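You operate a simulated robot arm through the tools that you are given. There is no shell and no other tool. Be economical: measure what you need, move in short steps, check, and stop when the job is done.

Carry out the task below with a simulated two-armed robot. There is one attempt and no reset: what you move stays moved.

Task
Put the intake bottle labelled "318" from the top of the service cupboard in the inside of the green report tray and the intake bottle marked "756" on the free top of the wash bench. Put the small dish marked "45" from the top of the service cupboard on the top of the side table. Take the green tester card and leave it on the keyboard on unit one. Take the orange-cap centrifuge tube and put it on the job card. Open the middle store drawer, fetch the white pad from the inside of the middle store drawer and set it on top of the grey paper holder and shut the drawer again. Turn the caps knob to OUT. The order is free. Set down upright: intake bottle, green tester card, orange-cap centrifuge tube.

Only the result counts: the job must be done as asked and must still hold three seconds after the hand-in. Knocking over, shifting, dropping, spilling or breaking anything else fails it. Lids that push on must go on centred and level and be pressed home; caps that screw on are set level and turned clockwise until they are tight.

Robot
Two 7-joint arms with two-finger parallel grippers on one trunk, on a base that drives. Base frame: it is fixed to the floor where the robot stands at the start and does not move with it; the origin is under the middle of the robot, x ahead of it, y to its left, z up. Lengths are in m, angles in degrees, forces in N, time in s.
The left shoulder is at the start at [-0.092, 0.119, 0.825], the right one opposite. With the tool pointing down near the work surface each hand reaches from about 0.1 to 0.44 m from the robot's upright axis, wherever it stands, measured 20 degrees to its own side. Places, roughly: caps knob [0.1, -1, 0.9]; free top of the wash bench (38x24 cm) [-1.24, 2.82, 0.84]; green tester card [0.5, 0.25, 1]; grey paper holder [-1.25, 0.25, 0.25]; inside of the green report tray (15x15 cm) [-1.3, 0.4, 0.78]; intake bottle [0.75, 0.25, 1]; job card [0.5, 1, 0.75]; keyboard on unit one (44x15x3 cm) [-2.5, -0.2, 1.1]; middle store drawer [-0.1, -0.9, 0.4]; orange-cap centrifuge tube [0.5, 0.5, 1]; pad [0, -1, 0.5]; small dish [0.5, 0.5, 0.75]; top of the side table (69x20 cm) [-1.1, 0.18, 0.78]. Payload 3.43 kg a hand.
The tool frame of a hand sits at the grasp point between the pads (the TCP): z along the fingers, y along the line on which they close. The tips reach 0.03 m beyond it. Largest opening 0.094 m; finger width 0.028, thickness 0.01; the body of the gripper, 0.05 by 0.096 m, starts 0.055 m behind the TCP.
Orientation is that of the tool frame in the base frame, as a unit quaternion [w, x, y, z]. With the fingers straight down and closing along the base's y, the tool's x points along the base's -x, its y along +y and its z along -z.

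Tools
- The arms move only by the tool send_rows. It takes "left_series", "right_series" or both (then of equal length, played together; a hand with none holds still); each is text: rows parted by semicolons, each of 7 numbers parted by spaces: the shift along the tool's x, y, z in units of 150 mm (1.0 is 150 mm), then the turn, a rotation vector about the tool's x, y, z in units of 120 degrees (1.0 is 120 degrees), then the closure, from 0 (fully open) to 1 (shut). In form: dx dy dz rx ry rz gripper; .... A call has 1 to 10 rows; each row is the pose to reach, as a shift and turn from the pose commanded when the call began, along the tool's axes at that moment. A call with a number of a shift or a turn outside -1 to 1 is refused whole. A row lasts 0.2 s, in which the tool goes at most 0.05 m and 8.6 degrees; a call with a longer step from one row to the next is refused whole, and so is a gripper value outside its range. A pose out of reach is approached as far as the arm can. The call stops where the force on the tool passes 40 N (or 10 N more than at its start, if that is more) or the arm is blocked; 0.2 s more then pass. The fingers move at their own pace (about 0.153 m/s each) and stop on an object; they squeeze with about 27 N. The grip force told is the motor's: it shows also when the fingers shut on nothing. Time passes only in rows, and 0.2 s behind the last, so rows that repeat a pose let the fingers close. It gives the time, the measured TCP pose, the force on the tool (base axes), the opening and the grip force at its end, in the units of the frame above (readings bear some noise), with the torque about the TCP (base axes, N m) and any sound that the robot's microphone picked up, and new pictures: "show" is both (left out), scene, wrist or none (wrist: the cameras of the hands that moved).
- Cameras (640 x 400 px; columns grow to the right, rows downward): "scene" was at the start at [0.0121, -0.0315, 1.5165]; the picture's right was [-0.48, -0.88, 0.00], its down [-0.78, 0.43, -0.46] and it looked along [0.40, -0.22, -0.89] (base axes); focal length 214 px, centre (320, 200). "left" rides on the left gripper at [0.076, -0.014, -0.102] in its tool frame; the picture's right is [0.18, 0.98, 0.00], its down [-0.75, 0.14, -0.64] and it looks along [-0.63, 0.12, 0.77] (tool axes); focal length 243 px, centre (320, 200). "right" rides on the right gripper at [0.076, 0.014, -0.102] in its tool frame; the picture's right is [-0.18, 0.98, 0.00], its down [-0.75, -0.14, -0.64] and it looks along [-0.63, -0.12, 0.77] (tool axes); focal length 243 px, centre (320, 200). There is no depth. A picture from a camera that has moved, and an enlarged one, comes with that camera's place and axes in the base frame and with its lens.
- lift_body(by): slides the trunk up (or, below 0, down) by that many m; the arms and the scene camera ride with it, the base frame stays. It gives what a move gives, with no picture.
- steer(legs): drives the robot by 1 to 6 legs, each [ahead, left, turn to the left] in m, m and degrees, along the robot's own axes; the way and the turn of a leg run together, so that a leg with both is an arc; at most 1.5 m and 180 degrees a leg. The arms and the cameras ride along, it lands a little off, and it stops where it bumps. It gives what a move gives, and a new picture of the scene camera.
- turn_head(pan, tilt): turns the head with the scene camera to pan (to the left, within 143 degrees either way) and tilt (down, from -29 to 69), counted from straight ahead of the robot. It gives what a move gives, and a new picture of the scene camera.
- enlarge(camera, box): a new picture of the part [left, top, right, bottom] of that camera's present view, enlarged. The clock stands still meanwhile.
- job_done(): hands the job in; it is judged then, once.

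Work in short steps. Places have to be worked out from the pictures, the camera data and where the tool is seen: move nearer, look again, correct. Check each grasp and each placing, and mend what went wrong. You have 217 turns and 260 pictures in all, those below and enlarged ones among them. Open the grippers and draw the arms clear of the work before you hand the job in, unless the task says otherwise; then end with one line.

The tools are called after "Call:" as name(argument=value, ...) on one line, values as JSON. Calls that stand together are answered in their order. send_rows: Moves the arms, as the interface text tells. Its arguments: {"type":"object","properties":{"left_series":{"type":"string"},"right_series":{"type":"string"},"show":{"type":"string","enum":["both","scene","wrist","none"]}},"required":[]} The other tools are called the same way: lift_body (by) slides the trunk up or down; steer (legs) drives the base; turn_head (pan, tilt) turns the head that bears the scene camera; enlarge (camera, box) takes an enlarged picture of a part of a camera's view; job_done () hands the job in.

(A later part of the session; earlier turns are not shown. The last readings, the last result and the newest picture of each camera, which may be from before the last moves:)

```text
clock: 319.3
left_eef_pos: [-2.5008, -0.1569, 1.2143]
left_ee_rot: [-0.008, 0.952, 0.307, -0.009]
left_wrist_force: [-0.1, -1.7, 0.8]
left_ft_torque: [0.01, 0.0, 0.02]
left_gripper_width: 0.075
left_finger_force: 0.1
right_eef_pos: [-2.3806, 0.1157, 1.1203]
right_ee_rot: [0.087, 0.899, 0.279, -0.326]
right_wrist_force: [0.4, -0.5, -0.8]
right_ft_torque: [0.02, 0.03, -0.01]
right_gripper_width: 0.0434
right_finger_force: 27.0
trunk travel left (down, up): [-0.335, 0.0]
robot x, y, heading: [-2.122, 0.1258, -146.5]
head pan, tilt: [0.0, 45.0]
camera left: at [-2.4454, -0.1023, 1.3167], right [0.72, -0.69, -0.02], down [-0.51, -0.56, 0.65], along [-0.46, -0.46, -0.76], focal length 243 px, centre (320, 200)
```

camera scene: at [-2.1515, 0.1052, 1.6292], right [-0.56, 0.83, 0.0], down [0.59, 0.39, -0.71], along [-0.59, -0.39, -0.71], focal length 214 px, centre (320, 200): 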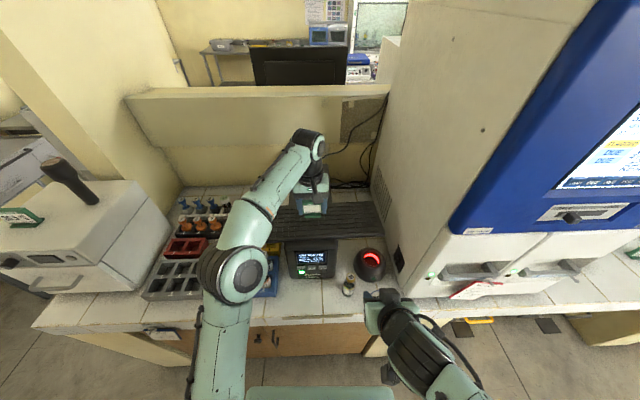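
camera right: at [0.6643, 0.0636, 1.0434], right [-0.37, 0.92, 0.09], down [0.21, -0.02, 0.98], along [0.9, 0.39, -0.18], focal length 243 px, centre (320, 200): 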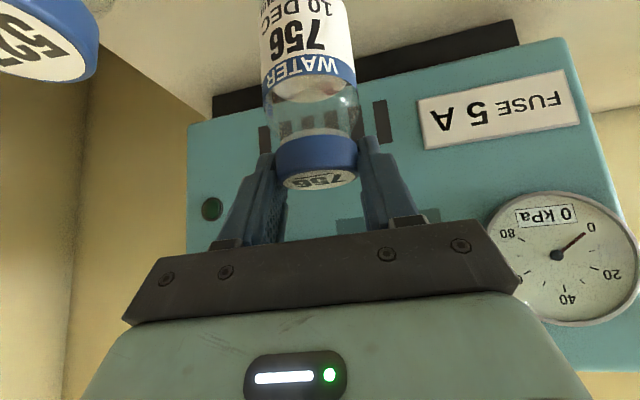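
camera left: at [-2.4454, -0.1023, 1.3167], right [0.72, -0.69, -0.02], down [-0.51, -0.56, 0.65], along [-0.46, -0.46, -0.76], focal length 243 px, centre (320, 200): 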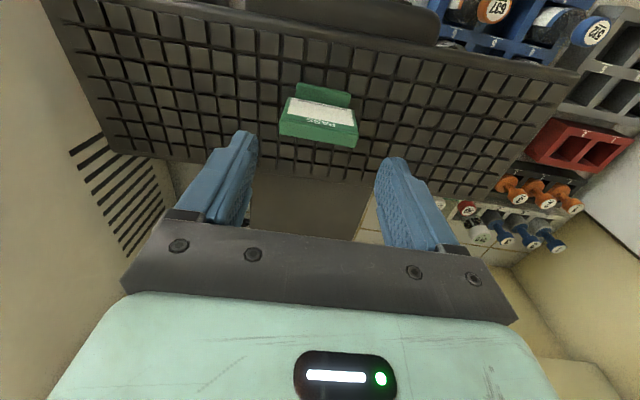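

The card stands on the keyboard. Retract the left hand, then head for the wash bench: back off, strafe along +e2, and turn round.

Call:
send_rows(left_series="0.25 0 -0.6 0 0 0 0;0.5 0 -0.6 0 0 0 0;0.75 0 -0.6 0 0 0 0;1 0 -0.6 0 0 0 0;1 0 -0.6 0 0 0 0", show="none")

Call:
steer(legs=[[-0.35, 0, 0], [0, -1.0, 0], [0, 0, 180]])

Call:
turn_head(pan=10, tilt=25)

```text
refused: row 1 steps farther than a row can; nothing moved
```

```text
clock: 337.6
left_eef_pos: [-2.0348, 1.438, 1.2148]
left_ee_rot: [0.009, -0.317, 0.948, -0.009]
left_wrist_force: [0.3, 0.0, -0.1]
left_ft_torque: [0.0, 0.0, -0.01]
left_gripper_width: 0.0751
left_finger_force: 0.0
right_eef_pos: [-2.1497, 1.1616, 1.1209]
right_ee_rot: [0.326, -0.288, 0.896, 0.091]
right_wrist_force: [0.3, -0.7, -1.6]
right_ft_torque: [-0.02, 0.01, -0.01]
right_gripper_width: 0.0433
right_finger_force: 26.9
trunk travel left (down, up): [-0.335, 0.0]
robot x, y, heading: [-2.4094, 1.1478, 34.7]
head pan, tilt: [0.0, 45.0]
camera scene: at [-2.3793, 1.1672, 1.6292], right [0.57, -0.82, 0.0], down [-0.58, -0.4, -0.71], along [0.58, 0.4, -0.71], focal length 214 px, centre (320, 200)
```

scene: 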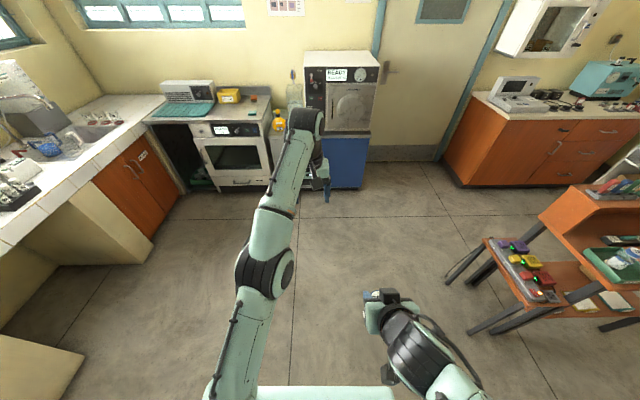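

```text
clock: 338.4
left_eef_pos: [-2.0343, 1.4378, 1.2153]
left_ee_rot: [0.01, -0.317, 0.948, -0.009]
left_wrist_force: [-0.5, -0.4, 0.8]
left_ft_torque: [0.03, 0.01, -0.02]
left_gripper_width: 0.0754
left_finger_force: 0.1
right_eef_pos: [-2.1505, 1.1611, 1.1202]
right_ee_rot: [0.326, -0.288, 0.896, 0.09]
right_wrist_force: [-0.6, 0.1, -1.1]
right_ft_torque: [0.01, 0.0, -0.02]
right_gripper_width: 0.0432
right_finger_force: 27.2
trunk travel left (down, up): [-0.335, 0.0]
robot x, y, heading: [-2.4085, 1.1494, 35.0]
head pan, tilt: [10.0, 25.0]
camera scene: at [-2.3807, 1.1856, 1.6597], right [0.71, -0.71, 0.0], down [-0.3, -0.3, -0.91], along [0.64, 0.64, -0.42], focal length 214 px, centre (320, 200)
```

scene: 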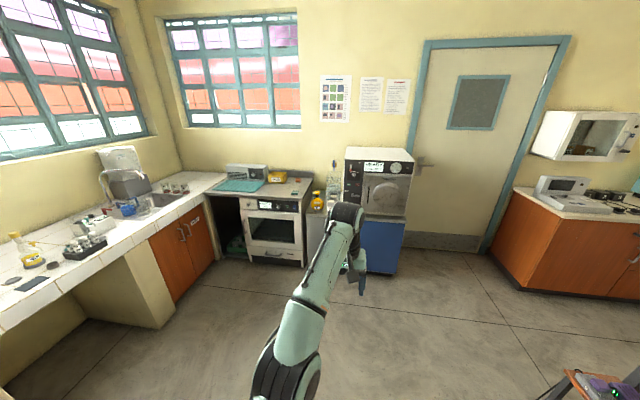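

Call:
enlarge(camera="scene", box=[200, 150, 360, 270])

```text
3.33 times, centred on (280, 210) of scene
camera zoom: at [-2.3807, 1.1856, 1.6597], right [0.71, -0.71, 0.0], down [-0.3, -0.3, -0.91], along [0.64, 0.64, -0.42], focal length 715 px, centre (453, 167)
```

zoom: 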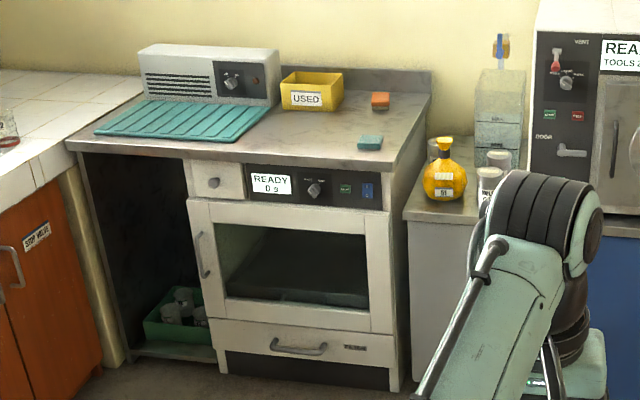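

Free area on the wash bench: target ≈[-1.31, 2.82] (left of the sponge). Drive ahead, left, ahead until near.

Call:
steer(legs=[[1.0, 0, 1], [0, 0.72, 0], [0.25, 0, 0]])

Call:
turn_head(pan=0, tilt=45)

```text
clock: 351.5
left_eef_pos: [-1.4771, 2.771, 1.2144]
left_ee_rot: [0.009, -0.329, 0.944, -0.009]
left_wrist_force: [0.6, 0.3, -0.1]
left_ft_torque: [0.0, 0.01, 0.01]
left_gripper_width: 0.0752
left_finger_force: 0.0
right_eef_pos: [-1.5856, 2.4914, 1.1212]
right_ee_rot: [0.325, -0.299, 0.892, 0.095]
right_wrist_force: [-0.5, 0.7, -1.1]
right_ft_torque: [-0.01, 0.03, 0.0]
right_gripper_width: 0.0433
right_finger_force: 27.2
trunk travel left (down, up): [-0.335, 0.0]
robot x, y, heading: [-1.8457, 2.4693, 36.6]
head pan, tilt: [10.0, 25.0]
camera scene: at [-1.8169, 2.5096, 1.6596], right [0.72, -0.69, 0.0], down [-0.29, -0.31, -0.91], along [0.63, 0.66, -0.42], focal length 214 px, centre (320, 200)
```

scene: 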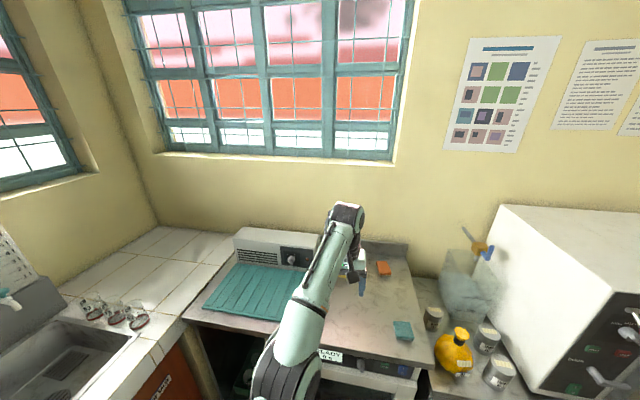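

```text
clock: 352.4
left_eef_pos: [-1.4772, 2.7711, 1.2142]
left_ee_rot: [0.01, -0.33, 0.944, -0.009]
left_wrist_force: [-0.2, -1.1, -0.3]
left_ft_torque: [0.0, 0.01, -0.02]
left_gripper_width: 0.075
left_finger_force: 0.1
right_eef_pos: [-1.5849, 2.4928, 1.1214]
right_ee_rot: [0.324, -0.299, 0.892, 0.095]
right_wrist_force: [-0.3, 0.2, -0.7]
right_ft_torque: [-0.02, 0.0, 0.02]
right_gripper_width: 0.0433
right_finger_force: 26.5
trunk travel left (down, up): [-0.335, 0.0]
robot x, y, heading: [-1.8406, 2.4683, 36.5]
head pan, tilt: [0.0, 45.0]
camera scene: at [-1.8146, 2.4915, 1.6292], right [0.59, -0.8, 0.0], down [-0.57, -0.42, -0.71], along [0.57, 0.42, -0.71], focal length 214 px, centre (320, 200)
```

scene: 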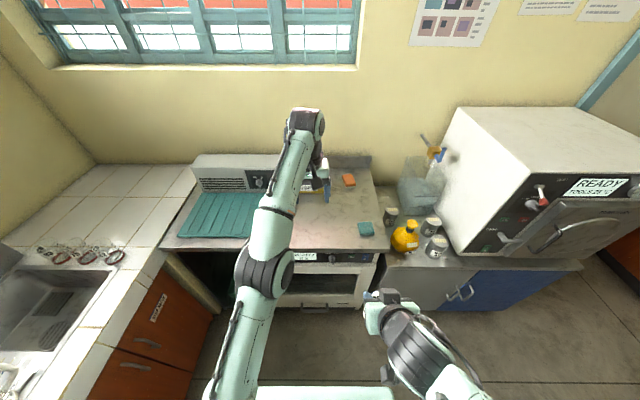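

Draw the left hand back, then drive ahead 0.13 m.

Call:
send_rows(left_series="0.25 0 0 0 0 0 0;0.5 0 0 0 0 0 0;0.75 0 0 0 0 0 0;1 0 0 0 0 0 0;1 0 0 0 0 0 0", show="none")

Call:
steer(legs=[[0.15, 0, 0]])

```text
clock: 353.6
left_eef_pos: [-1.5934, 2.6768, 1.214]
left_ee_rot: [0.008, -0.329, 0.944, -0.009]
left_wrist_force: [0.1, 0.5, -0.4]
left_ft_torque: [0.03, 0.05, 0.01]
left_gripper_width: 0.094
left_finger_force: 0.0
right_eef_pos: [-1.5847, 2.4935, 1.1212]
right_ee_rot: [0.324, -0.299, 0.892, 0.095]
right_wrist_force: [0.1, 0.8, -0.6]
right_ft_torque: [-0.01, 0.03, 0.03]
right_gripper_width: 0.0431
right_finger_force: 27.3
trunk travel left (down, up): [-0.335, 0.0]
robot x, y, heading: [-1.8456, 2.469, 36.4]
head pan, tilt: [0.0, 45.0]
```

```text
clock: 354.9
left_eef_pos: [-1.4724, 2.7656, 1.2127]
left_ee_rot: [0.01, -0.329, 0.944, -0.009]
left_wrist_force: [-0.3, 0.2, 0.2]
left_ft_torque: [0.04, -0.02, 0.0]
left_gripper_width: 0.0941
left_finger_force: 0.0
right_eef_pos: [-1.4639, 2.5802, 1.1207]
right_ee_rot: [0.325, -0.298, 0.892, 0.095]
right_wrist_force: [0.8, 1.1, -1.3]
right_ft_torque: [-0.03, 0.01, 0.02]
right_gripper_width: 0.0429
right_finger_force: 26.9
trunk travel left (down, up): [-0.335, 0.0]
robot x, y, heading: [-1.7197, 2.5589, 36.3]
head pan, tilt: [0.0, 45.0]
camera scene: at [-1.6938, 2.5802, 1.6289], right [0.59, -0.81, 0.0], down [-0.57, -0.42, -0.71], along [0.57, 0.42, -0.71], focal length 214 px, centre (320, 200)
```

scene: 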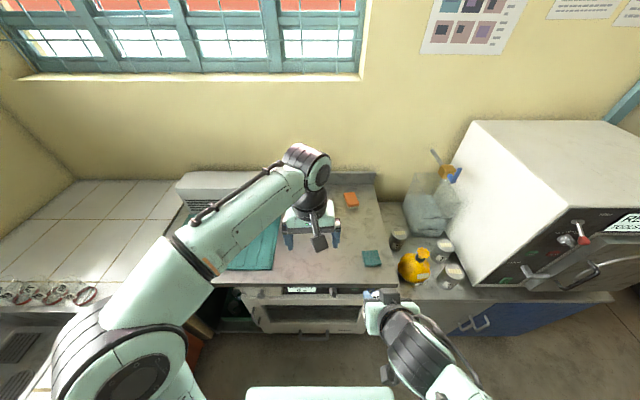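

Move the left hand aside to the left while bringing the bottle forward and inward.

Call:
send_rows(left_series="0 0.2 0 0 0 0 0;0 0.4 0 0 0 0 0;0 0.6 0 0 0 0 0;0 0.8 0 0 0 0 0;0 0.95 0 0 0 0 0;0 0.95 0 0 0 0 0", right_series="-0.14 0 0.12 0 0 0 1;-0.28 0.1 0.24 0 0 0 1;-0.42 0.3 0.36 0 0 0 1;-0.57 0.52 0.48 0 0 0 1;-0.72 0.747 0.6 0 0 0 1;-0.72 0.747 0.6 0 0 0 1", show="none")

Call:
send_rows(right_series="-0.16 0 0.14 0 0 0 1;-0.32 0 0.27 0 0 0 1;-0.48 0 0.41 0 0 0 1;-0.65 0 0.545 0 0 0 1;-0.65 0 0.545 0 0 0 1", show="both")

```text
clock: 356.3
left_eef_pos: [-1.5622, 2.877, 1.2084]
left_ee_rot: [0.01, -0.328, 0.944, -0.008]
left_wrist_force: [0.9, 0.0, 0.5]
left_ft_torque: [0.02, 0.0, 0.0]
left_gripper_width: 0.0939
left_finger_force: 0.0
right_eef_pos: [-1.4156, 2.755, 1.1211]
right_ee_rot: [0.326, -0.298, 0.892, 0.097]
right_wrist_force: [-0.1, -0.2, -1.2]
right_ft_torque: [0.01, 0.0, 0.03]
right_gripper_width: 0.043
right_finger_force: 27.4
trunk travel left (down, up): [-0.335, 0.0]
robot x, y, heading: [-1.7216, 2.5586, 36.3]
head pan, tilt: [0.0, 45.0]
```

```text
clock: 357.5
left_eef_pos: [-1.5633, 2.8775, 1.2077]
left_ee_rot: [0.009, -0.329, 0.944, -0.008]
left_wrist_force: [0.0, -0.2, -0.1]
left_ft_torque: [0.0, 0.04, 0.02]
left_gripper_width: 0.0937
left_finger_force: 0.0
right_eef_pos: [-1.3141, 2.829, 1.1184]
right_ee_rot: [0.325, -0.298, 0.892, 0.095]
right_wrist_force: [0.3, -0.3, -1.5]
right_ft_torque: [0.0, 0.0, 0.0]
right_gripper_width: 0.043
right_finger_force: 27.5
trunk travel left (down, up): [-0.335, 0.0]
robot x, y, heading: [-1.7231, 2.5621, 36.7]
head pan, tilt: [0.0, 45.0]
camera scene: at [-1.6934, 2.5804, 1.6292], right [0.59, -0.81, 0.0], down [-0.57, -0.42, -0.71], along [0.57, 0.42, -0.71], focal length 214 px, centre (320, 200)
camera right: at [-1.4229, 2.7682, 1.1468], right [-0.47, 0.88, 0.09], down [0.21, 0.01, 0.98], along [0.86, 0.48, -0.19], focal length 243 px, centre (320, 200)
```

scene: 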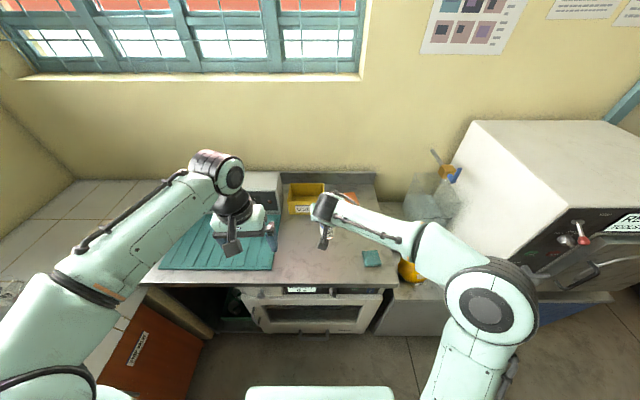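
right: 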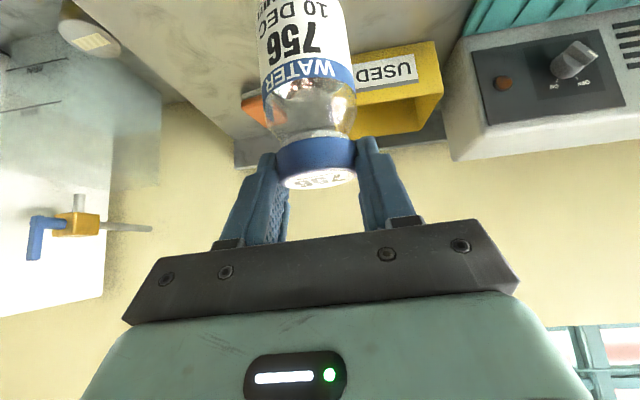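

Position is over the free area. Descend 15 cm.

Call:
send_rows(right_series="0.13 0 0.16 0 0 0 1;0.27 0 0.32 0 0 0 1;0.4 0 0.48 0 0 0 1;0.53 0 0.64 0 0 0 1;0.63 0 0.76 0 0 0 1;0.63 0 0.76 0 0 0 1", show="both")

```text
clock: 358.9
left_eef_pos: [-1.563, 2.8773, 1.2085]
left_ee_rot: [0.009, -0.329, 0.944, -0.009]
left_wrist_force: [0.2, 0.0, 0.0]
left_ft_torque: [0.04, -0.04, -0.02]
left_gripper_width: 0.094
left_finger_force: 0.1
right_eef_pos: [-1.3118, 2.8261, 0.9684]
right_ee_rot: [0.326, -0.298, 0.892, 0.095]
right_wrist_force: [0.5, -0.9, -1.1]
right_ft_torque: [0.02, 0.0, 0.02]
right_gripper_width: 0.0431
right_finger_force: 26.5
trunk travel left (down, up): [-0.335, 0.0]
robot x, y, heading: [-1.7184, 2.5593, 36.2]
head pan, tilt: [0.0, 45.0]
camera scene: at [-1.6931, 2.5807, 1.6292], right [0.59, -0.81, 0.0], down [-0.57, -0.42, -0.71], along [0.57, 0.42, -0.71], focal length 214 px, centre (320, 200)
camera right: at [-1.4214, 2.7657, 0.9981], right [-0.47, 0.88, 0.09], down [0.21, 0.01, 0.98], along [0.86, 0.48, -0.19], focal length 243 px, centre (320, 200)
```

scene: 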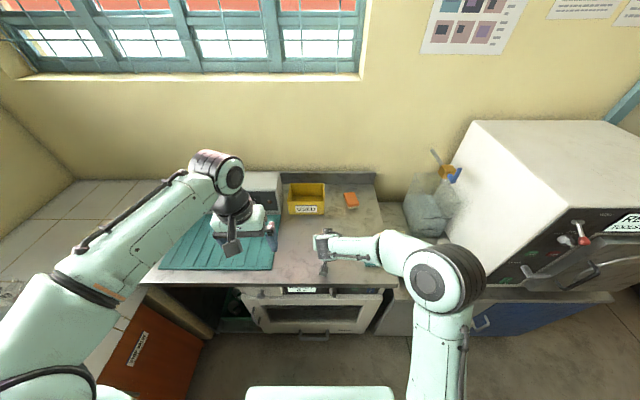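
right: 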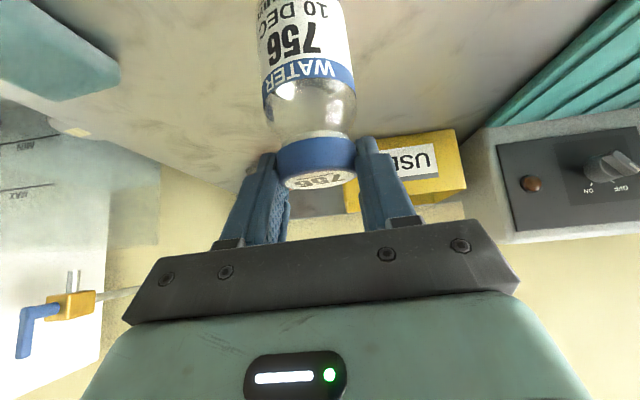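

Continue down in small steps.

Call:
send_rows(right_series="0.021 0 0.026 0 0 0 1;0.042 0 0.05 0 0 0 1;0.042 0 0.05 0 0 0 1", show="none")

Call:
send_rows(right_series="0.013 0 0.015 0 0 0 1;0.013 0 0.015 0 0 0 1", show="none")

Call:
send_rows(right_series="0.013 0 0.015 0 0 0 1;0.013 0 0.015 0 0 0 1", show="none")

```text
clock: 359.7
left_eef_pos: [-1.5628, 2.8774, 1.2082]
left_ee_rot: [0.011, -0.329, 0.944, -0.009]
left_wrist_force: [-0.5, 1.1, 0.1]
left_ft_torque: [-0.03, 0.03, -0.01]
left_gripper_width: 0.0941
left_finger_force: 0.1
right_eef_pos: [-1.3113, 2.828, 0.9608]
right_ee_rot: [0.326, -0.299, 0.892, 0.097]
right_wrist_force: [-0.1, -1.7, 11.7]
right_ft_torque: [0.09, -0.09, -0.04]
right_gripper_width: 0.0431
right_finger_force: 26.9
trunk travel left (down, up): [-0.335, 0.0]
robot x, y, heading: [-1.7246, 2.5605, 36.4]
head pan, tilt: [0.0, 45.0]
```

```text
clock: 360.3
left_eef_pos: [-1.5639, 2.8756, 1.21]
left_ee_rot: [0.011, -0.329, 0.944, -0.008]
left_wrist_force: [0.2, -0.3, 0.6]
left_ft_torque: [-0.02, -0.04, -0.02]
left_gripper_width: 0.0942
left_finger_force: 0.0
right_eef_pos: [-1.3124, 2.8291, 0.9606]
right_ee_rot: [0.329, -0.296, 0.891, 0.097]
right_wrist_force: [1.9, -4.1, 33.1]
right_ft_torque: [0.34, -0.41, -0.09]
right_gripper_width: 0.0431
right_finger_force: 26.1
trunk travel left (down, up): [-0.335, 0.0]
robot x, y, heading: [-1.7212, 2.5633, 36.4]
head pan, tilt: [0.0, 45.0]
```

```text
clock: 360.9
left_eef_pos: [-1.5635, 2.8775, 1.2084]
left_ee_rot: [0.01, -0.328, 0.944, -0.008]
left_wrist_force: [-0.4, 0.1, -0.8]
left_ft_torque: [0.03, 0.0, -0.02]
left_gripper_width: 0.0939
left_finger_force: 0.1
right_eef_pos: [-1.3119, 2.8307, 0.9592]
right_ee_rot: [0.331, -0.295, 0.891, 0.099]
right_wrist_force: [-0.7, -2.1, 12.9]
right_ft_torque: [0.14, 0.0, -0.01]
right_gripper_width: 0.0436
right_finger_force: 26.9
trunk travel left (down, up): [-0.335, 0.0]
robot x, y, heading: [-1.7212, 2.5584, 36.4]
head pan, tilt: [0.0, 45.0]
stopped in row 2 (right hand): the force on the tool passed its limit at 44 N (the readings are from after the stop); the commanded pose is now the measured one
```

Contact. Relieve ~2 mm, open gently and withdraw back along the fingers.

Call:
send_rows(right_series="-0.006 0 -0.008 0 0 0 1;-0.006 0 -0.008 0 0 0 0.8;-0.006 0 -0.008 0 0 0 0.6;-0.006 0 -0.008 0 0 0 0.35;0 0 -0.12 0 0 0 0.3;0 0 -0.28 0 0 0 0.3;-0.1 0 -0.5 0 0 0 0.3;-0.2 0 -0.7 0 0 0 0.3;-0.2 0 -0.7 0 0 0 0.3", show="both")

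```text
clock: 362.9
left_eef_pos: [-1.5627, 2.8778, 1.209]
left_ee_rot: [0.009, -0.329, 0.944, -0.008]
left_wrist_force: [0.0, -0.6, -1.2]
left_ft_torque: [-0.02, 0.01, 0.0]
left_gripper_width: 0.0938
left_finger_force: 0.1
right_eef_pos: [-1.3478, 2.8043, 1.0569]
right_ee_rot: [0.329, -0.297, 0.891, 0.098]
right_wrist_force: [-0.3, 0.1, -0.2]
right_ft_torque: [0.0, 0.0, 0.01]
right_gripper_width: 0.0656
right_finger_force: 0.0
trunk travel left (down, up): [-0.335, 0.0]
robot x, y, heading: [-1.7192, 2.5613, 36.2]
head pan, tilt: [0.0, 45.0]
camera scene: at [-1.6929, 2.5811, 1.6292], right [0.59, -0.81, 0.0], down [-0.57, -0.42, -0.71], along [0.57, 0.42, -0.71], focal length 214 px, centre (320, 200)
camera right: at [-1.4566, 2.7434, 1.0865], right [-0.47, 0.88, 0.1], down [0.2, 0.0, 0.98], along [0.86, 0.48, -0.18], focal length 243 px, centre (320, 200)
```

scene: 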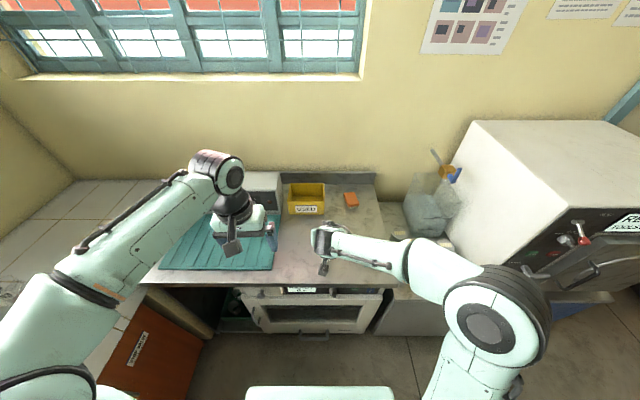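
right: 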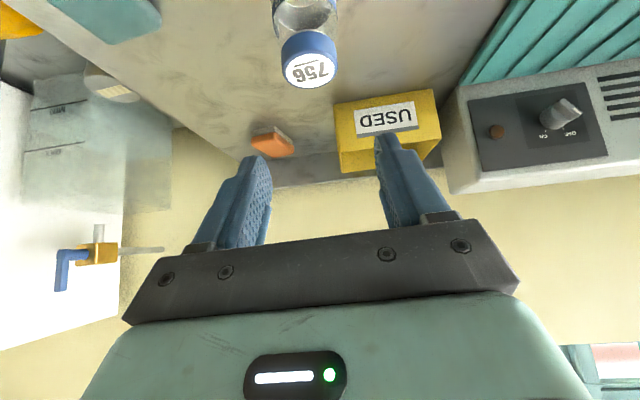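

Bottle 756 stands upright on the wash bench. Retract both hands and drive back to the aisle, then to the white bench.

Call:
send_rows(left_series="0.1 -0.1 0 0 0 0 0;0.3 -0.2 0 0 0 0 0;0.5 -0.3 0 0 0 0 0;0.5 -0.4 0 0 0 0 0;0.5 -0.5 0 0 0 0 0;0.5 -0.5 0 0 0 0 0", right_series="0.16 0 -0.16 0 0 0 0;0.32 -0.1 -0.3 0 0 0 0;0.48 -0.25 -0.44 0 0 0 0;0.65 -0.4 -0.58 0 0 0 0;0.8 -0.55 -0.7 0 0 0 0;0.8 -0.55 -0.7 0 0 0 0", show="none")

Call:
steer(legs=[[-0.8, 0, 0], [-0.75, 0, 0], [0, -1.5, 0], [0, -1.45, 0], [0, 0, -90]])

```text
clock: 364.3
left_eef_pos: [-1.5735, 2.774, 1.2086]
left_ee_rot: [0.01, -0.329, 0.944, -0.01]
left_wrist_force: [-0.4, 0.5, 0.9]
left_ft_torque: [-0.02, 0.03, 0.02]
left_gripper_width: 0.0942
left_finger_force: 0.0
right_eef_pos: [-1.4241, 2.6446, 1.0632]
right_ee_rot: [0.328, -0.296, 0.892, 0.097]
right_wrist_force: [0.8, -0.3, 0.1]
right_ft_torque: [0.03, 0.02, -0.04]
right_gripper_width: 0.094
right_finger_force: 0.1
right hand out of reach, approached as far as the arm can: row 5, 6
trunk travel left (down, up): [-0.335, 0.0]
robot x, y, heading: [-1.7221, 2.5587, 36.3]
head pan, tilt: [0.0, 45.0]
```

```text
clock: 401.2
left_eef_pos: [-1.1142, -0.8993, 1.2092]
left_ee_rot: [0.0, 0.447, 0.895, -0.013]
left_wrist_force: [0.5, -0.3, -0.1]
left_ft_torque: [0.02, -0.02, 0.01]
left_gripper_width: 0.0942
left_finger_force: 0.1
right_eef_pos: [-1.2463, -1.0451, 1.0637]
right_ee_rot: [0.299, 0.431, 0.835, -0.167]
right_wrist_force: [-0.1, -0.5, 0.0]
right_ft_torque: [0.02, 0.01, 0.02]
right_gripper_width: 0.0938
right_finger_force: 0.1
trunk travel left (down, up): [-0.335, 0.0]
robot x, y, heading: [-1.3231, -0.7458, -55.2]
head pan, tilt: [0.0, 45.0]
camera scene: at [-1.3017, -0.7752, 1.6292], right [-0.82, -0.57, 0.0], down [-0.4, 0.58, -0.71], along [0.4, -0.58, -0.71], focal length 214 px, centre (320, 200)
```

scene: 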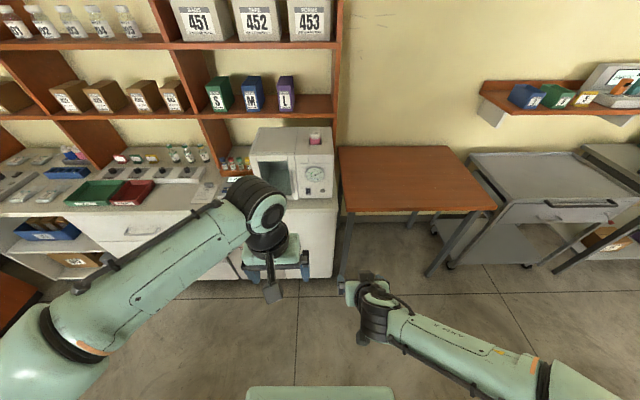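

Move forward 0.4 m, then left 0.95 m to stand before the drawers.

Call:
steer(legs=[[0.4, 0, 1], [0, 0.92, 0]])

Call:
turn_head(pan=0, tilt=55)

```text
clock: 411.7
left_eef_pos: [-0.1432, -0.6705, 1.2092]
left_ee_rot: [0.0, 0.431, 0.902, -0.013]
left_wrist_force: [0.2, 0.3, -1.2]
left_ft_torque: [0.0, -0.01, 0.03]
left_gripper_width: 0.094
left_finger_force: 0.1
right_eef_pos: [-0.2686, -0.8219, 1.0621]
right_ee_rot: [0.302, 0.417, 0.842, -0.162]
right_wrist_force: [0.1, 0.0, 0.6]
right_ft_torque: [0.02, 0.01, -0.02]
right_gripper_width: 0.0941
right_finger_force: 0.1
trunk travel left (down, up): [-0.335, 0.0]
robot x, y, heading: [-0.3549, -0.5226, -52.9]
head pan, tilt: [0.0, 45.0]
camera scene: at [-0.3341, -0.5541, 1.6292], right [-0.8, -0.6, 0.0], down [-0.42, 0.57, -0.71], along [0.42, -0.57, -0.71], focal length 214 px, centre (320, 200)
```

scene: 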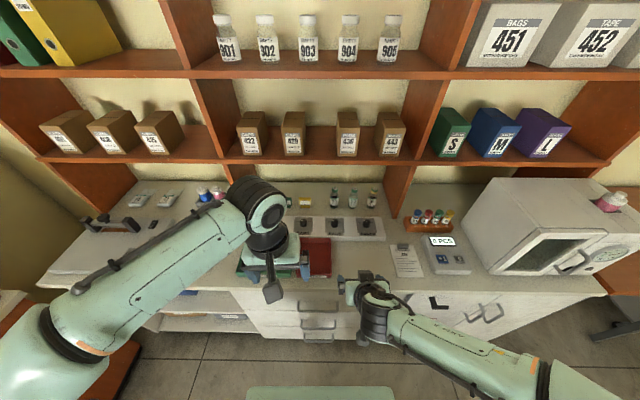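

```text
clock: 412.4
left_eef_pos: [-0.1424, -0.6705, 1.2079]
left_ee_rot: [0.001, 0.43, 0.903, -0.013]
left_wrist_force: [0.2, 0.7, -0.1]
left_ft_torque: [-0.03, 0.0, 0.0]
left_gripper_width: 0.0938
left_finger_force: 0.1
right_eef_pos: [-0.2691, -0.8206, 1.0634]
right_ee_rot: [0.3, 0.418, 0.842, -0.162]
right_wrist_force: [-0.5, -0.1, 0.7]
right_ft_torque: [-0.04, -0.01, 0.02]
right_gripper_width: 0.0939
right_finger_force: 0.0
trunk travel left (down, up): [-0.335, 0.0]
robot x, y, heading: [-0.354, -0.523, -53.1]
head pan, tilt: [0.0, 55.0]
camera scene: at [-0.3396, -0.5468, 1.6158], right [-0.8, -0.6, 0.0], down [-0.49, 0.66, -0.57], along [0.34, -0.46, -0.82], focal length 214 px, centre (320, 200)
```

scene: 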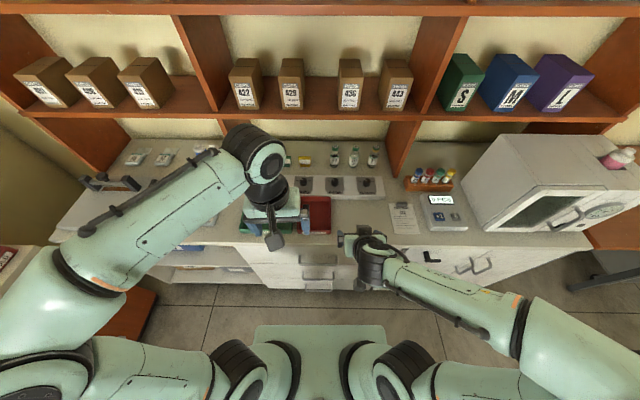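

Call:
enlarge(camera="scene", box=[230, 130, 410, 250])

Call:
enlarge(camera="left", box=[0, 0, 640, 400])

```text
3.33 times, centred on (320, 190) of scene
camera zoom: at [-0.3396, -0.5468, 1.6158], right [-0.8, -0.6, 0.0], down [-0.49, 0.66, -0.57], along [0.34, -0.46, -0.82], focal length 715 px, centre (320, 233)
```

zoom: 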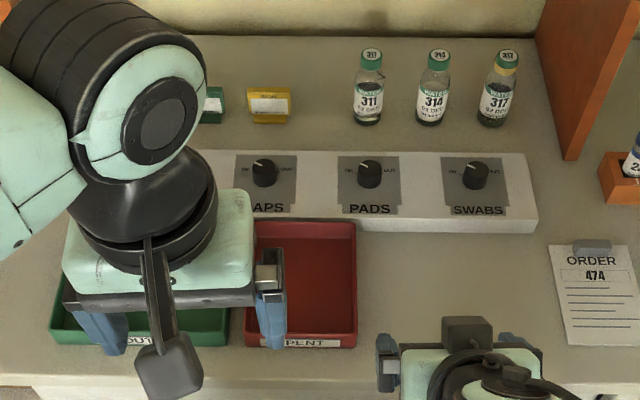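

```text
1.00 times, centred on (320, 200) of left (not enlarged: the box is as wide or as high as the picture)
camera zoom: at [-0.2003, -0.6184, 1.3106], right [0.65, 0.76, -0.03], down [0.59, -0.48, 0.65], along [0.48, -0.43, -0.76], focal length 243 px, centre (320, 200)
```

zoom: 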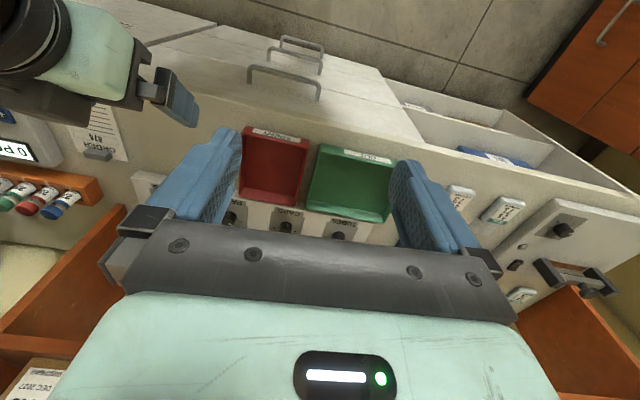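

CAPS knob is near [0.07, -0.98]. I move up to the bench, then bring the left hand over the knob.

Call:
steer(legs=[[0.15, 0, -1]])

Call:
send_rows(left_series="-0.2 0 0.15 0 0 0 0.3;-0.4 0 0.3 0 0 0 0.5;-0.6 0 0.5 0 0 0 0.5;-0.8 0 0.7 0 0 0 0.5;-0.95 0 0.9 0 0 0 0.5;-0.95 0 0.9 0 0 0 0.5", show="wrist")

```text
clock: 413.8
left_eef_pos: [-0.0683, -0.7756, 1.2073]
left_ee_rot: [-0.001, 0.436, 0.9, -0.012]
left_wrist_force: [0.2, -0.3, 0.2]
left_ft_torque: [0.01, 0.0, 0.02]
left_gripper_width: 0.0939
left_finger_force: 0.0
right_eef_pos: [-0.1982, -0.9228, 1.0625]
right_ee_rot: [0.299, 0.422, 0.84, -0.163]
right_wrist_force: [1.2, 0.6, 0.4]
right_ft_torque: [0.02, 0.01, 0.02]
right_gripper_width: 0.094
right_finger_force: 0.1
trunk travel left (down, up): [-0.335, 0.0]
robot x, y, heading: [-0.2787, -0.6251, -53.9]
head pan, tilt: [0.0, 55.0]
stopped in leg 1: the robot was blocked; the commanded pose is now the measured one
camera scene: at [-0.2641, -0.6489, 1.6161], right [-0.81, -0.59, 0.0], down [-0.48, 0.66, -0.57], along [0.34, -0.46, -0.82], focal length 214 px, centre (320, 200)
```

scene: 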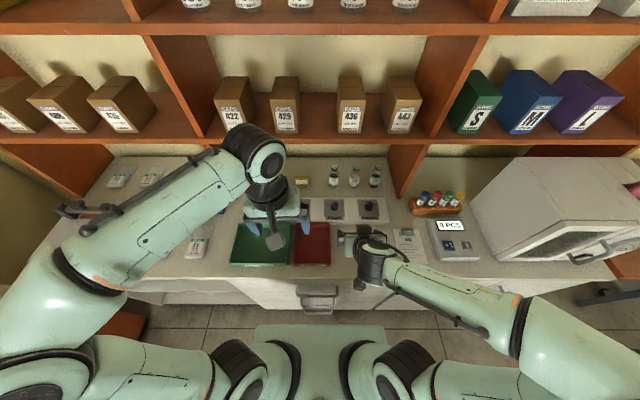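

```text
clock: 415.2
left_eef_pos: [0.0143, -0.8878, 1.0756]
left_ee_rot: [0.0, 0.436, 0.9, -0.012]
left_wrist_force: [0.3, -0.5, -0.1]
left_ft_torque: [-0.01, 0.01, -0.01]
left_gripper_width: 0.0468
left_finger_force: 0.1
right_eef_pos: [-0.1999, -0.9207, 1.0619]
right_ee_rot: [0.3, 0.422, 0.84, -0.164]
right_wrist_force: [0.0, 0.2, -0.1]
right_ft_torque: [-0.03, -0.01, 0.01]
right_gripper_width: 0.0941
right_finger_force: 0.1
trunk travel left (down, up): [-0.335, 0.0]
robot x, y, heading: [-0.2829, -0.6221, -53.7]
head pan, tilt: [0.0, 55.0]
camera left: at [-0.0425, -0.8354, 1.1779], right [0.66, 0.75, -0.02], down [0.58, -0.49, 0.65], along [0.48, -0.44, -0.76], focal length 243 px, centre (320, 200)
```

left: 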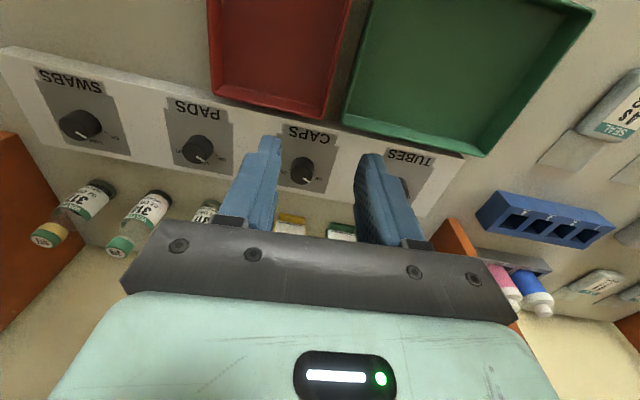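

Call:
enlarge(camera="left", box=[270, 110, 350, 200])

```text
4.44 times, centred on (310, 155) of left
camera zoom: at [-0.0425, -0.8354, 1.1779], right [0.66, 0.75, -0.02], down [0.58, -0.49, 0.65], along [0.48, -0.44, -0.76], focal length 1078 px, centre (364, 400)
```

zoom: 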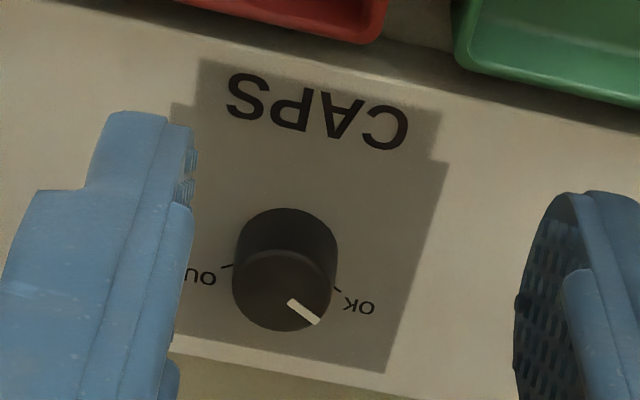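

Knob points to OK (~55° left); OUT is ~60° right, so a clockwise turn of about 115° is needed. I move over the knob while pre-rotating the hand −60°.

Call:
send_rows(left_series="-0.11 -0.01 0 0 0 -0.07 0.4;-0.22 -0.02 0 0 0 -0.14 0.4;-0.33 -0.03 0 0 0 -0.21 0.4;-0.44 -0.04 0 0 0 -0.28 0.4;-0.55 -0.05 0 0 0 -0.35 0.4;-0.66 -0.053 0 0 0 -0.42 0.4;-0.758 -0.053 0.1 0 0 -0.49 0.4;-0.758 -0.053 0.3 0 0 -0.49 0.4;-0.758 -0.053 0.5 0 0 -0.49 0.4;-0.758 -0.053 0.5 0 0 -0.49 0.4", show="wrist")

```text
clock: 416.8
left_eef_pos: [0.0755, -0.9753, 1.0676]
left_ee_rot: [-0.009, -0.036, 0.999, -0.008]
left_wrist_force: [-7.0, 11.7, 2.2]
left_ft_torque: [-1.22, -0.74, 0.02]
left_gripper_width: 0.0563
left_finger_force: 0.0
right_eef_pos: [-0.2004, -0.921, 1.0626]
right_ee_rot: [0.3, 0.422, 0.839, -0.164]
right_wrist_force: [1.0, -0.5, 0.3]
right_ft_torque: [0.02, 0.01, 0.01]
right_gripper_width: 0.094
right_finger_force: 0.0
trunk travel left (down, up): [-0.335, 0.0]
robot x, y, heading: [-0.2881, -0.6226, -53.9]
head pan, tilt: [0.0, 55.0]
stopped in row 7 (left hand): the force on the tool passed its limit at 50 N (the readings are from after the stop); the commanded pose is now the measured one
camera left: at [0.0024, -0.9947, 1.1726], right [-0.25, 0.97, -0.01], down [0.75, 0.2, 0.63], along [0.61, 0.15, -0.78], focal length 243 px, centre (320, 200)
```

left: 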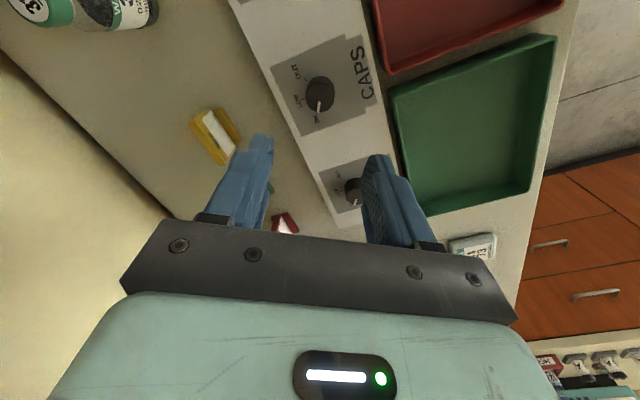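

The hand's upper part met the shelf's front edge (bottom z≈1.17). I back off, lower below it, and lean the hand 15° toward me.

Call:
send_rows(left_series="0.07 0.113 0 0 -0.04 0 0.4;0.07 0.113 0.25 0 -0.08 0 0.4;0.07 0.113 0.5 0 -0.125 0 0.4;0.07 0.113 0.75 0 -0.125 0 0.4;0.07 0.113 0.8 0 -0.125 0 0.4;0.07 0.113 0.8 0 -0.125 0 0.4", show="both")

```text
clock: 418.2
left_eef_pos: [0.0624, -0.9623, 0.9479]
left_ee_rot: [0.122, -0.036, 0.992, -0.005]
left_wrist_force: [-0.5, -0.8, -0.5]
left_ft_torque: [-0.01, -0.02, -0.02]
left_gripper_width: 0.0564
left_finger_force: 0.1
right_eef_pos: [-0.1987, -0.9204, 1.0624]
right_ee_rot: [0.3, 0.422, 0.839, -0.164]
right_wrist_force: [0.2, 0.1, -0.7]
right_ft_torque: [0.0, 0.02, 0.02]
right_gripper_width: 0.094
right_finger_force: 0.0
trunk travel left (down, up): [-0.335, 0.0]
robot x, y, heading: [-0.28, -0.6245, -53.8]
head pan, tilt: [0.0, 55.0]
camera scene: at [-0.2665, -0.6457, 1.6158], right [-0.81, -0.59, 0.0], down [-0.48, 0.66, -0.57], along [0.34, -0.46, -0.82], focal length 214 px, centre (320, 200)
camera left: at [-0.0355, -0.9828, 1.0294], right [-0.25, 0.97, -0.06], down [0.56, 0.2, 0.8], along [0.79, 0.16, -0.59], focal length 243 px, centre (320, 200)
```

scene: 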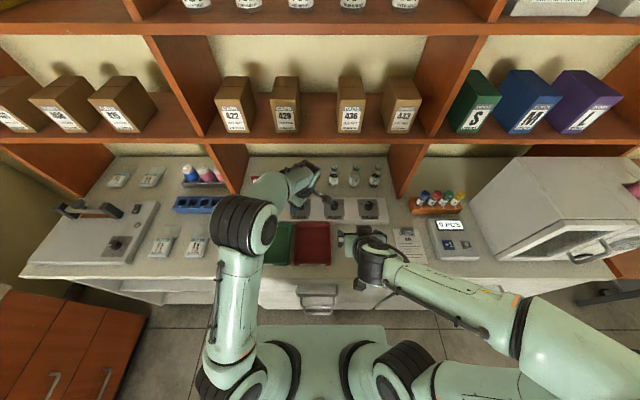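
left: 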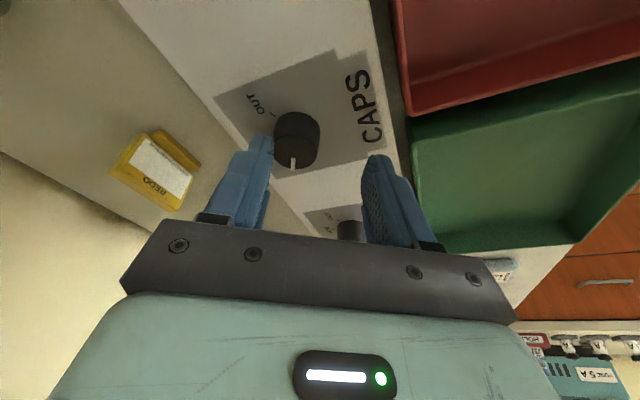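

Knob at ≈[0.0775, -0.9805]. Shift 19 mm and lower onto it, then close.

Call:
send_rows(left_series="0 -0.126 0 0 0 0 0.4;0 -0.126 0.08 0 0 0 0.4;0 -0.126 0.16 0 0 0 0.4;0 -0.126 0.22 0 0 0 0.4;0 -0.126 0.22 0 0 0 0.4", show="wrist")

```text
clock: 419.2
left_eef_pos: [0.0685, -0.9825, 0.9234]
left_ee_rot: [0.123, -0.036, 0.992, -0.009]
left_wrist_force: [-7.1, 8.1, 20.6]
left_ft_torque: [0.98, 0.4, 0.22]
left_gripper_width: 0.0607
left_finger_force: 3.5
right_eef_pos: [-0.2, -0.9199, 1.0627]
right_ee_rot: [0.301, 0.421, 0.84, -0.164]
right_wrist_force: [-0.5, -0.2, 0.0]
right_ft_torque: [0.04, 0.0, 0.0]
right_gripper_width: 0.0937
right_finger_force: 0.1
trunk travel left (down, up): [-0.335, 0.0]
robot x, y, heading: [-0.2812, -0.6239, -53.6]
head pan, tilt: [0.0, 55.0]
stopped in row 5 (left hand): the force on the tool passed its limit at 42 N (the readings are from after the stop); the commanded pose is now the measured one
camera left: at [-0.0282, -1.0023, 1.0051], right [-0.25, 0.97, -0.07], down [0.56, 0.2, 0.8], along [0.79, 0.16, -0.59], focal length 243 px, centre (320, 200)
```

left: 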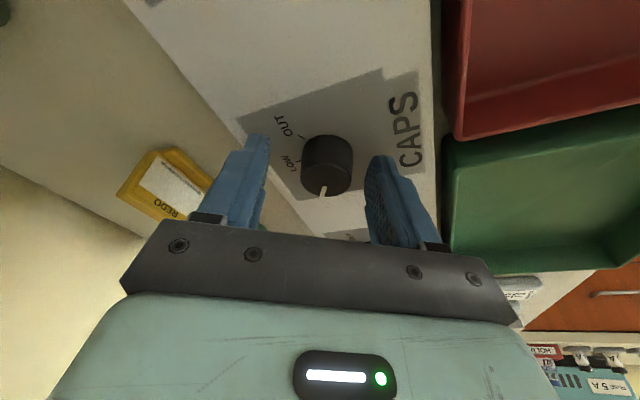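

Tips reached the panel; knob is between them. Back off 3 mm and close.

Call:
send_rows(left_series="0 0.01 -0.025 0 0 0 0.4;0 0.01 -0.025 0 0 0 1;0 0.01 -0.025 0 0 0 1;0 0.01 -0.025 0 0 0 1", show="wrist")

```text
clock: 420.2
left_eef_pos: [0.0707, -0.9796, 0.9233]
left_ee_rot: [0.123, -0.037, 0.992, -0.004]
left_wrist_force: [-2.6, 15.2, -8.8]
left_ft_torque: [0.42, -0.18, 0.07]
left_gripper_width: 0.0313
left_finger_force: 44.8
right_eef_pos: [-0.1982, -0.9206, 1.0631]
right_ee_rot: [0.3, 0.422, 0.839, -0.165]
right_wrist_force: [0.3, -0.6, -0.6]
right_ft_torque: [-0.04, 0.0, -0.02]
right_gripper_width: 0.0943
right_finger_force: 0.2
trunk travel left (down, up): [-0.335, 0.0]
robot x, y, heading: [-0.2833, -0.6242, -53.9]
head pan, tilt: [0.0, 55.0]
camera left: at [-0.0272, -0.9989, 1.0047], right [-0.25, 0.97, -0.06], down [0.56, 0.2, 0.8], along [0.79, 0.17, -0.59], focal length 243 px, centre (320, 200)
```

left: 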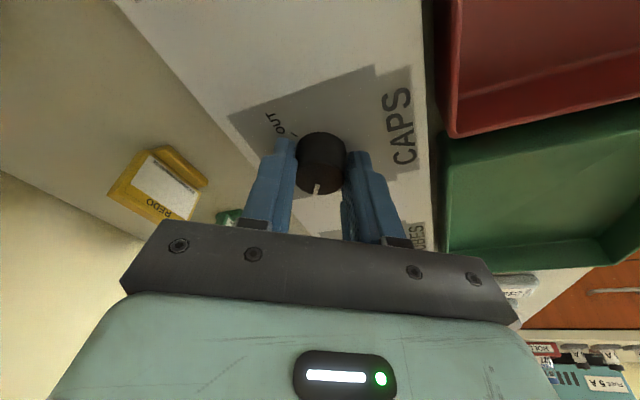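

Knob gripped (31 mm). Turn clockwise about the vertical: first 82°.

Call:
send_rows(left_series="-0.003 0.016 0 0.0165 0 0.0662 1;-0.005 0.02 0 0.033 0 0.1325 1;-0.008 0.023 0 0.0495 0 0.1987 1;-0.01 0.027 0 0.066 0 0.265 1;-0.013 0.03 0 0.0825 0 0.331 1;-0.016 0.034 0 0.099 0 0.3975 1;-0.018 0.037 0 0.1155 0 0.4637 1;-0.021 0.041 0 0.132 0 0.53 1;-0.023 0.044 0 0.1485 0 0.596 1;-0.026 0.048 0 0.165 0 0.6625 1", show="wrist")

```text
clock: 422.4
left_eef_pos: [0.0732, -0.9733, 0.9237]
left_ee_rot: [0.103, 0.623, 0.771, -0.084]
left_wrist_force: [-0.4, 3.6, -20.3]
left_ft_torque: [0.83, 0.37, -0.03]
left_gripper_width: 0.0312
left_finger_force: 44.4
right_eef_pos: [-0.1989, -0.9226, 1.0605]
right_ee_rot: [0.3, 0.421, 0.84, -0.164]
right_wrist_force: [0.0, 0.1, 0.2]
right_ft_torque: [0.01, -0.02, 0.02]
right_gripper_width: 0.0939
right_finger_force: 0.1
trunk travel left (down, up): [-0.335, 0.0]
robot x, y, heading: [-0.2805, -0.62, -53.9]
head pan, tilt: [0.0, 55.0]
camera left: at [0.0393, -0.879, 1.003], right [0.92, 0.38, -0.05], down [0.26, -0.52, 0.82], along [0.28, -0.77, -0.57], focal length 243 px, centre (320, 200)
```

left: 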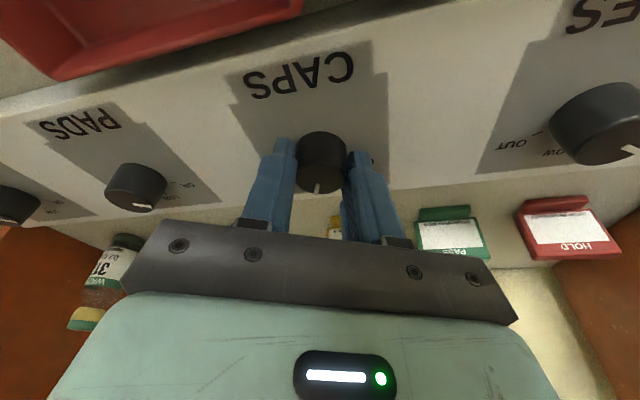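

Now pointing ~24° right. Turn another 35° to OUT.

Call:
send_rows(left_series="0 0.004 0.006 0.0154 0 0.0562 1;0 0.008 0.01 0.0308 0 0.1124 1;0 0.012 0.01 0.0462 0 0.1686 1;0 0.016 0.01 0.0616 0 0.2248 1;0 0.019 0.01 0.077 0 0.281 1;0 0.019 0.01 0.079 0 0.287 1", show="wrist")

```text
clock: 423.8
left_eef_pos: [0.0772, -0.974, 0.9237]
left_ee_rot: [0.073, 0.829, 0.543, -0.112]
left_wrist_force: [3.3, 10.7, -5.5]
left_ft_torque: [1.07, -0.55, -0.07]
left_gripper_width: 0.0311
left_finger_force: 44.9
right_eef_pos: [-0.1983, -0.9209, 1.064]
right_ee_rot: [0.3, 0.421, 0.84, -0.164]
right_wrist_force: [0.4, 0.4, -0.4]
right_ft_torque: [-0.01, 0.03, 0.01]
right_gripper_width: 0.0938
right_finger_force: 0.0
trunk travel left (down, up): [-0.335, 0.0]
robot x, y, heading: [-0.2823, -0.6238, -53.9]
head pan, tilt: [0.0, 55.0]
camera left: at [0.1045, -0.8765, 1.0027], right [0.97, -0.23, -0.05], down [-0.09, -0.57, 0.82], along [-0.22, -0.79, -0.57], focal length 243 px, centre (320, 200)
```

left: 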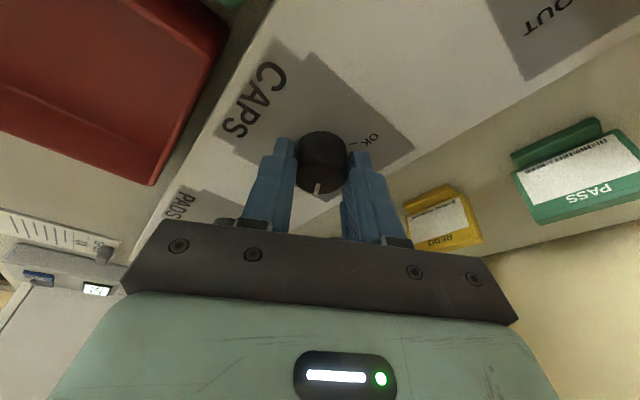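

Release the knob and rise a little to inspect.

Call:
send_rows(left_series="0 0 0 0 0 0 0.7;0 0 0 0 0 0 0.45;0 0 -0.1 0 0 0 0.45;0 0 -0.25 0 0 0 0.45;0.15 0 -0.35 0 0 0 0.45;0.15 0 -0.35 0 0 0 0.45", show="none")

Call:
enlarge(camera="left", box=[200, 0, 440, 200])

```text
clock: 425.2
left_eef_pos: [0.0912, -0.9415, 0.9665]
left_ee_rot: [0.072, 0.829, 0.543, -0.113]
left_wrist_force: [0.5, -0.2, -0.4]
left_ft_torque: [0.04, 0.0, -0.01]
left_gripper_width: 0.0516
left_finger_force: 0.1
right_eef_pos: [-0.199, -0.9211, 1.0618]
right_ee_rot: [0.3, 0.423, 0.839, -0.164]
right_wrist_force: [0.8, -0.5, 0.3]
right_ft_torque: [0.02, -0.03, -0.05]
right_gripper_width: 0.0941
right_finger_force: 0.0
trunk travel left (down, up): [-0.335, 0.0]
robot x, y, heading: [-0.2799, -0.6249, -53.8]
head pan, tilt: [0.0, 55.0]
```

```text
2.00 times, centred on (320, 100) of left
camera zoom: at [0.1176, -0.8431, 1.0455], right [0.97, -0.23, -0.05], down [-0.09, -0.57, 0.82], along [-0.22, -0.79, -0.57], focal length 485 px, centre (320, 400)
```

zoom: 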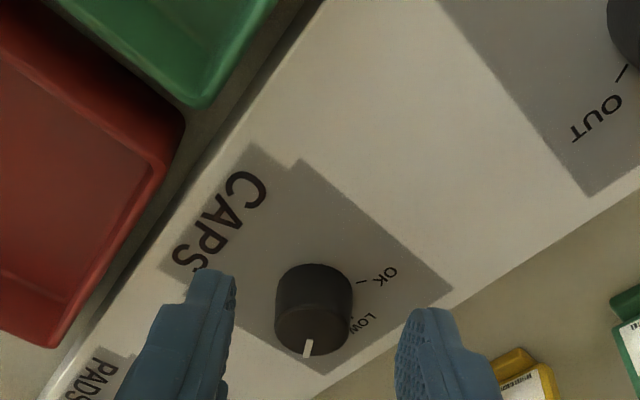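

Move the hand back and unrotate so the scene camera can see the knob.

Call:
send_rows(left_series="0.2 0.05 0 0 0 -0.06 0.4;0.4 0.1 0 0 0 -0.12 0.4;0.6 0.2 0 0.02 0 -0.19 0.4;0.8 0.3 -0.1 0.04 0 -0.26 0.2;0.9 0.4 -0.3 0.06 0 -0.33 0;0.9 0.4 -0.5 0.08 0 -0.4 0;0.9 0.4 -0.5 0.1 0 -0.46 0;0.9 0.4 -0.5 0.1 0 -0.48 0", show="scene")

Call:
enlarge(camera="scene", box=[270, 180, 390, 270])

```text
refused: row 3 steps farther than a row can; nothing moved
```

```text
4.44 times, centred on (330, 225) of scene
camera zoom: at [-0.2668, -0.6462, 1.6158], right [-0.81, -0.59, 0.0], down [-0.48, 0.66, -0.57], along [0.34, -0.46, -0.82], focal length 953 px, centre (276, 89)
```

zoom: 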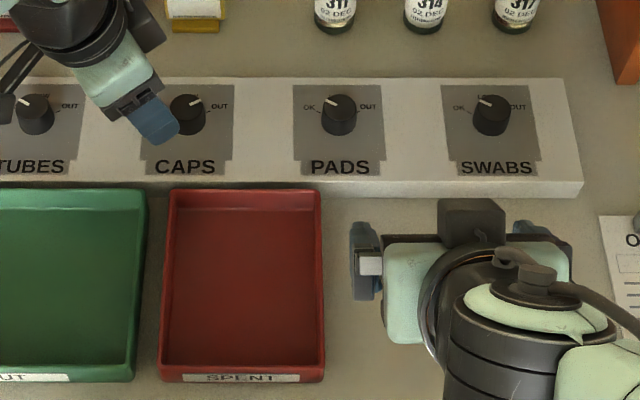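

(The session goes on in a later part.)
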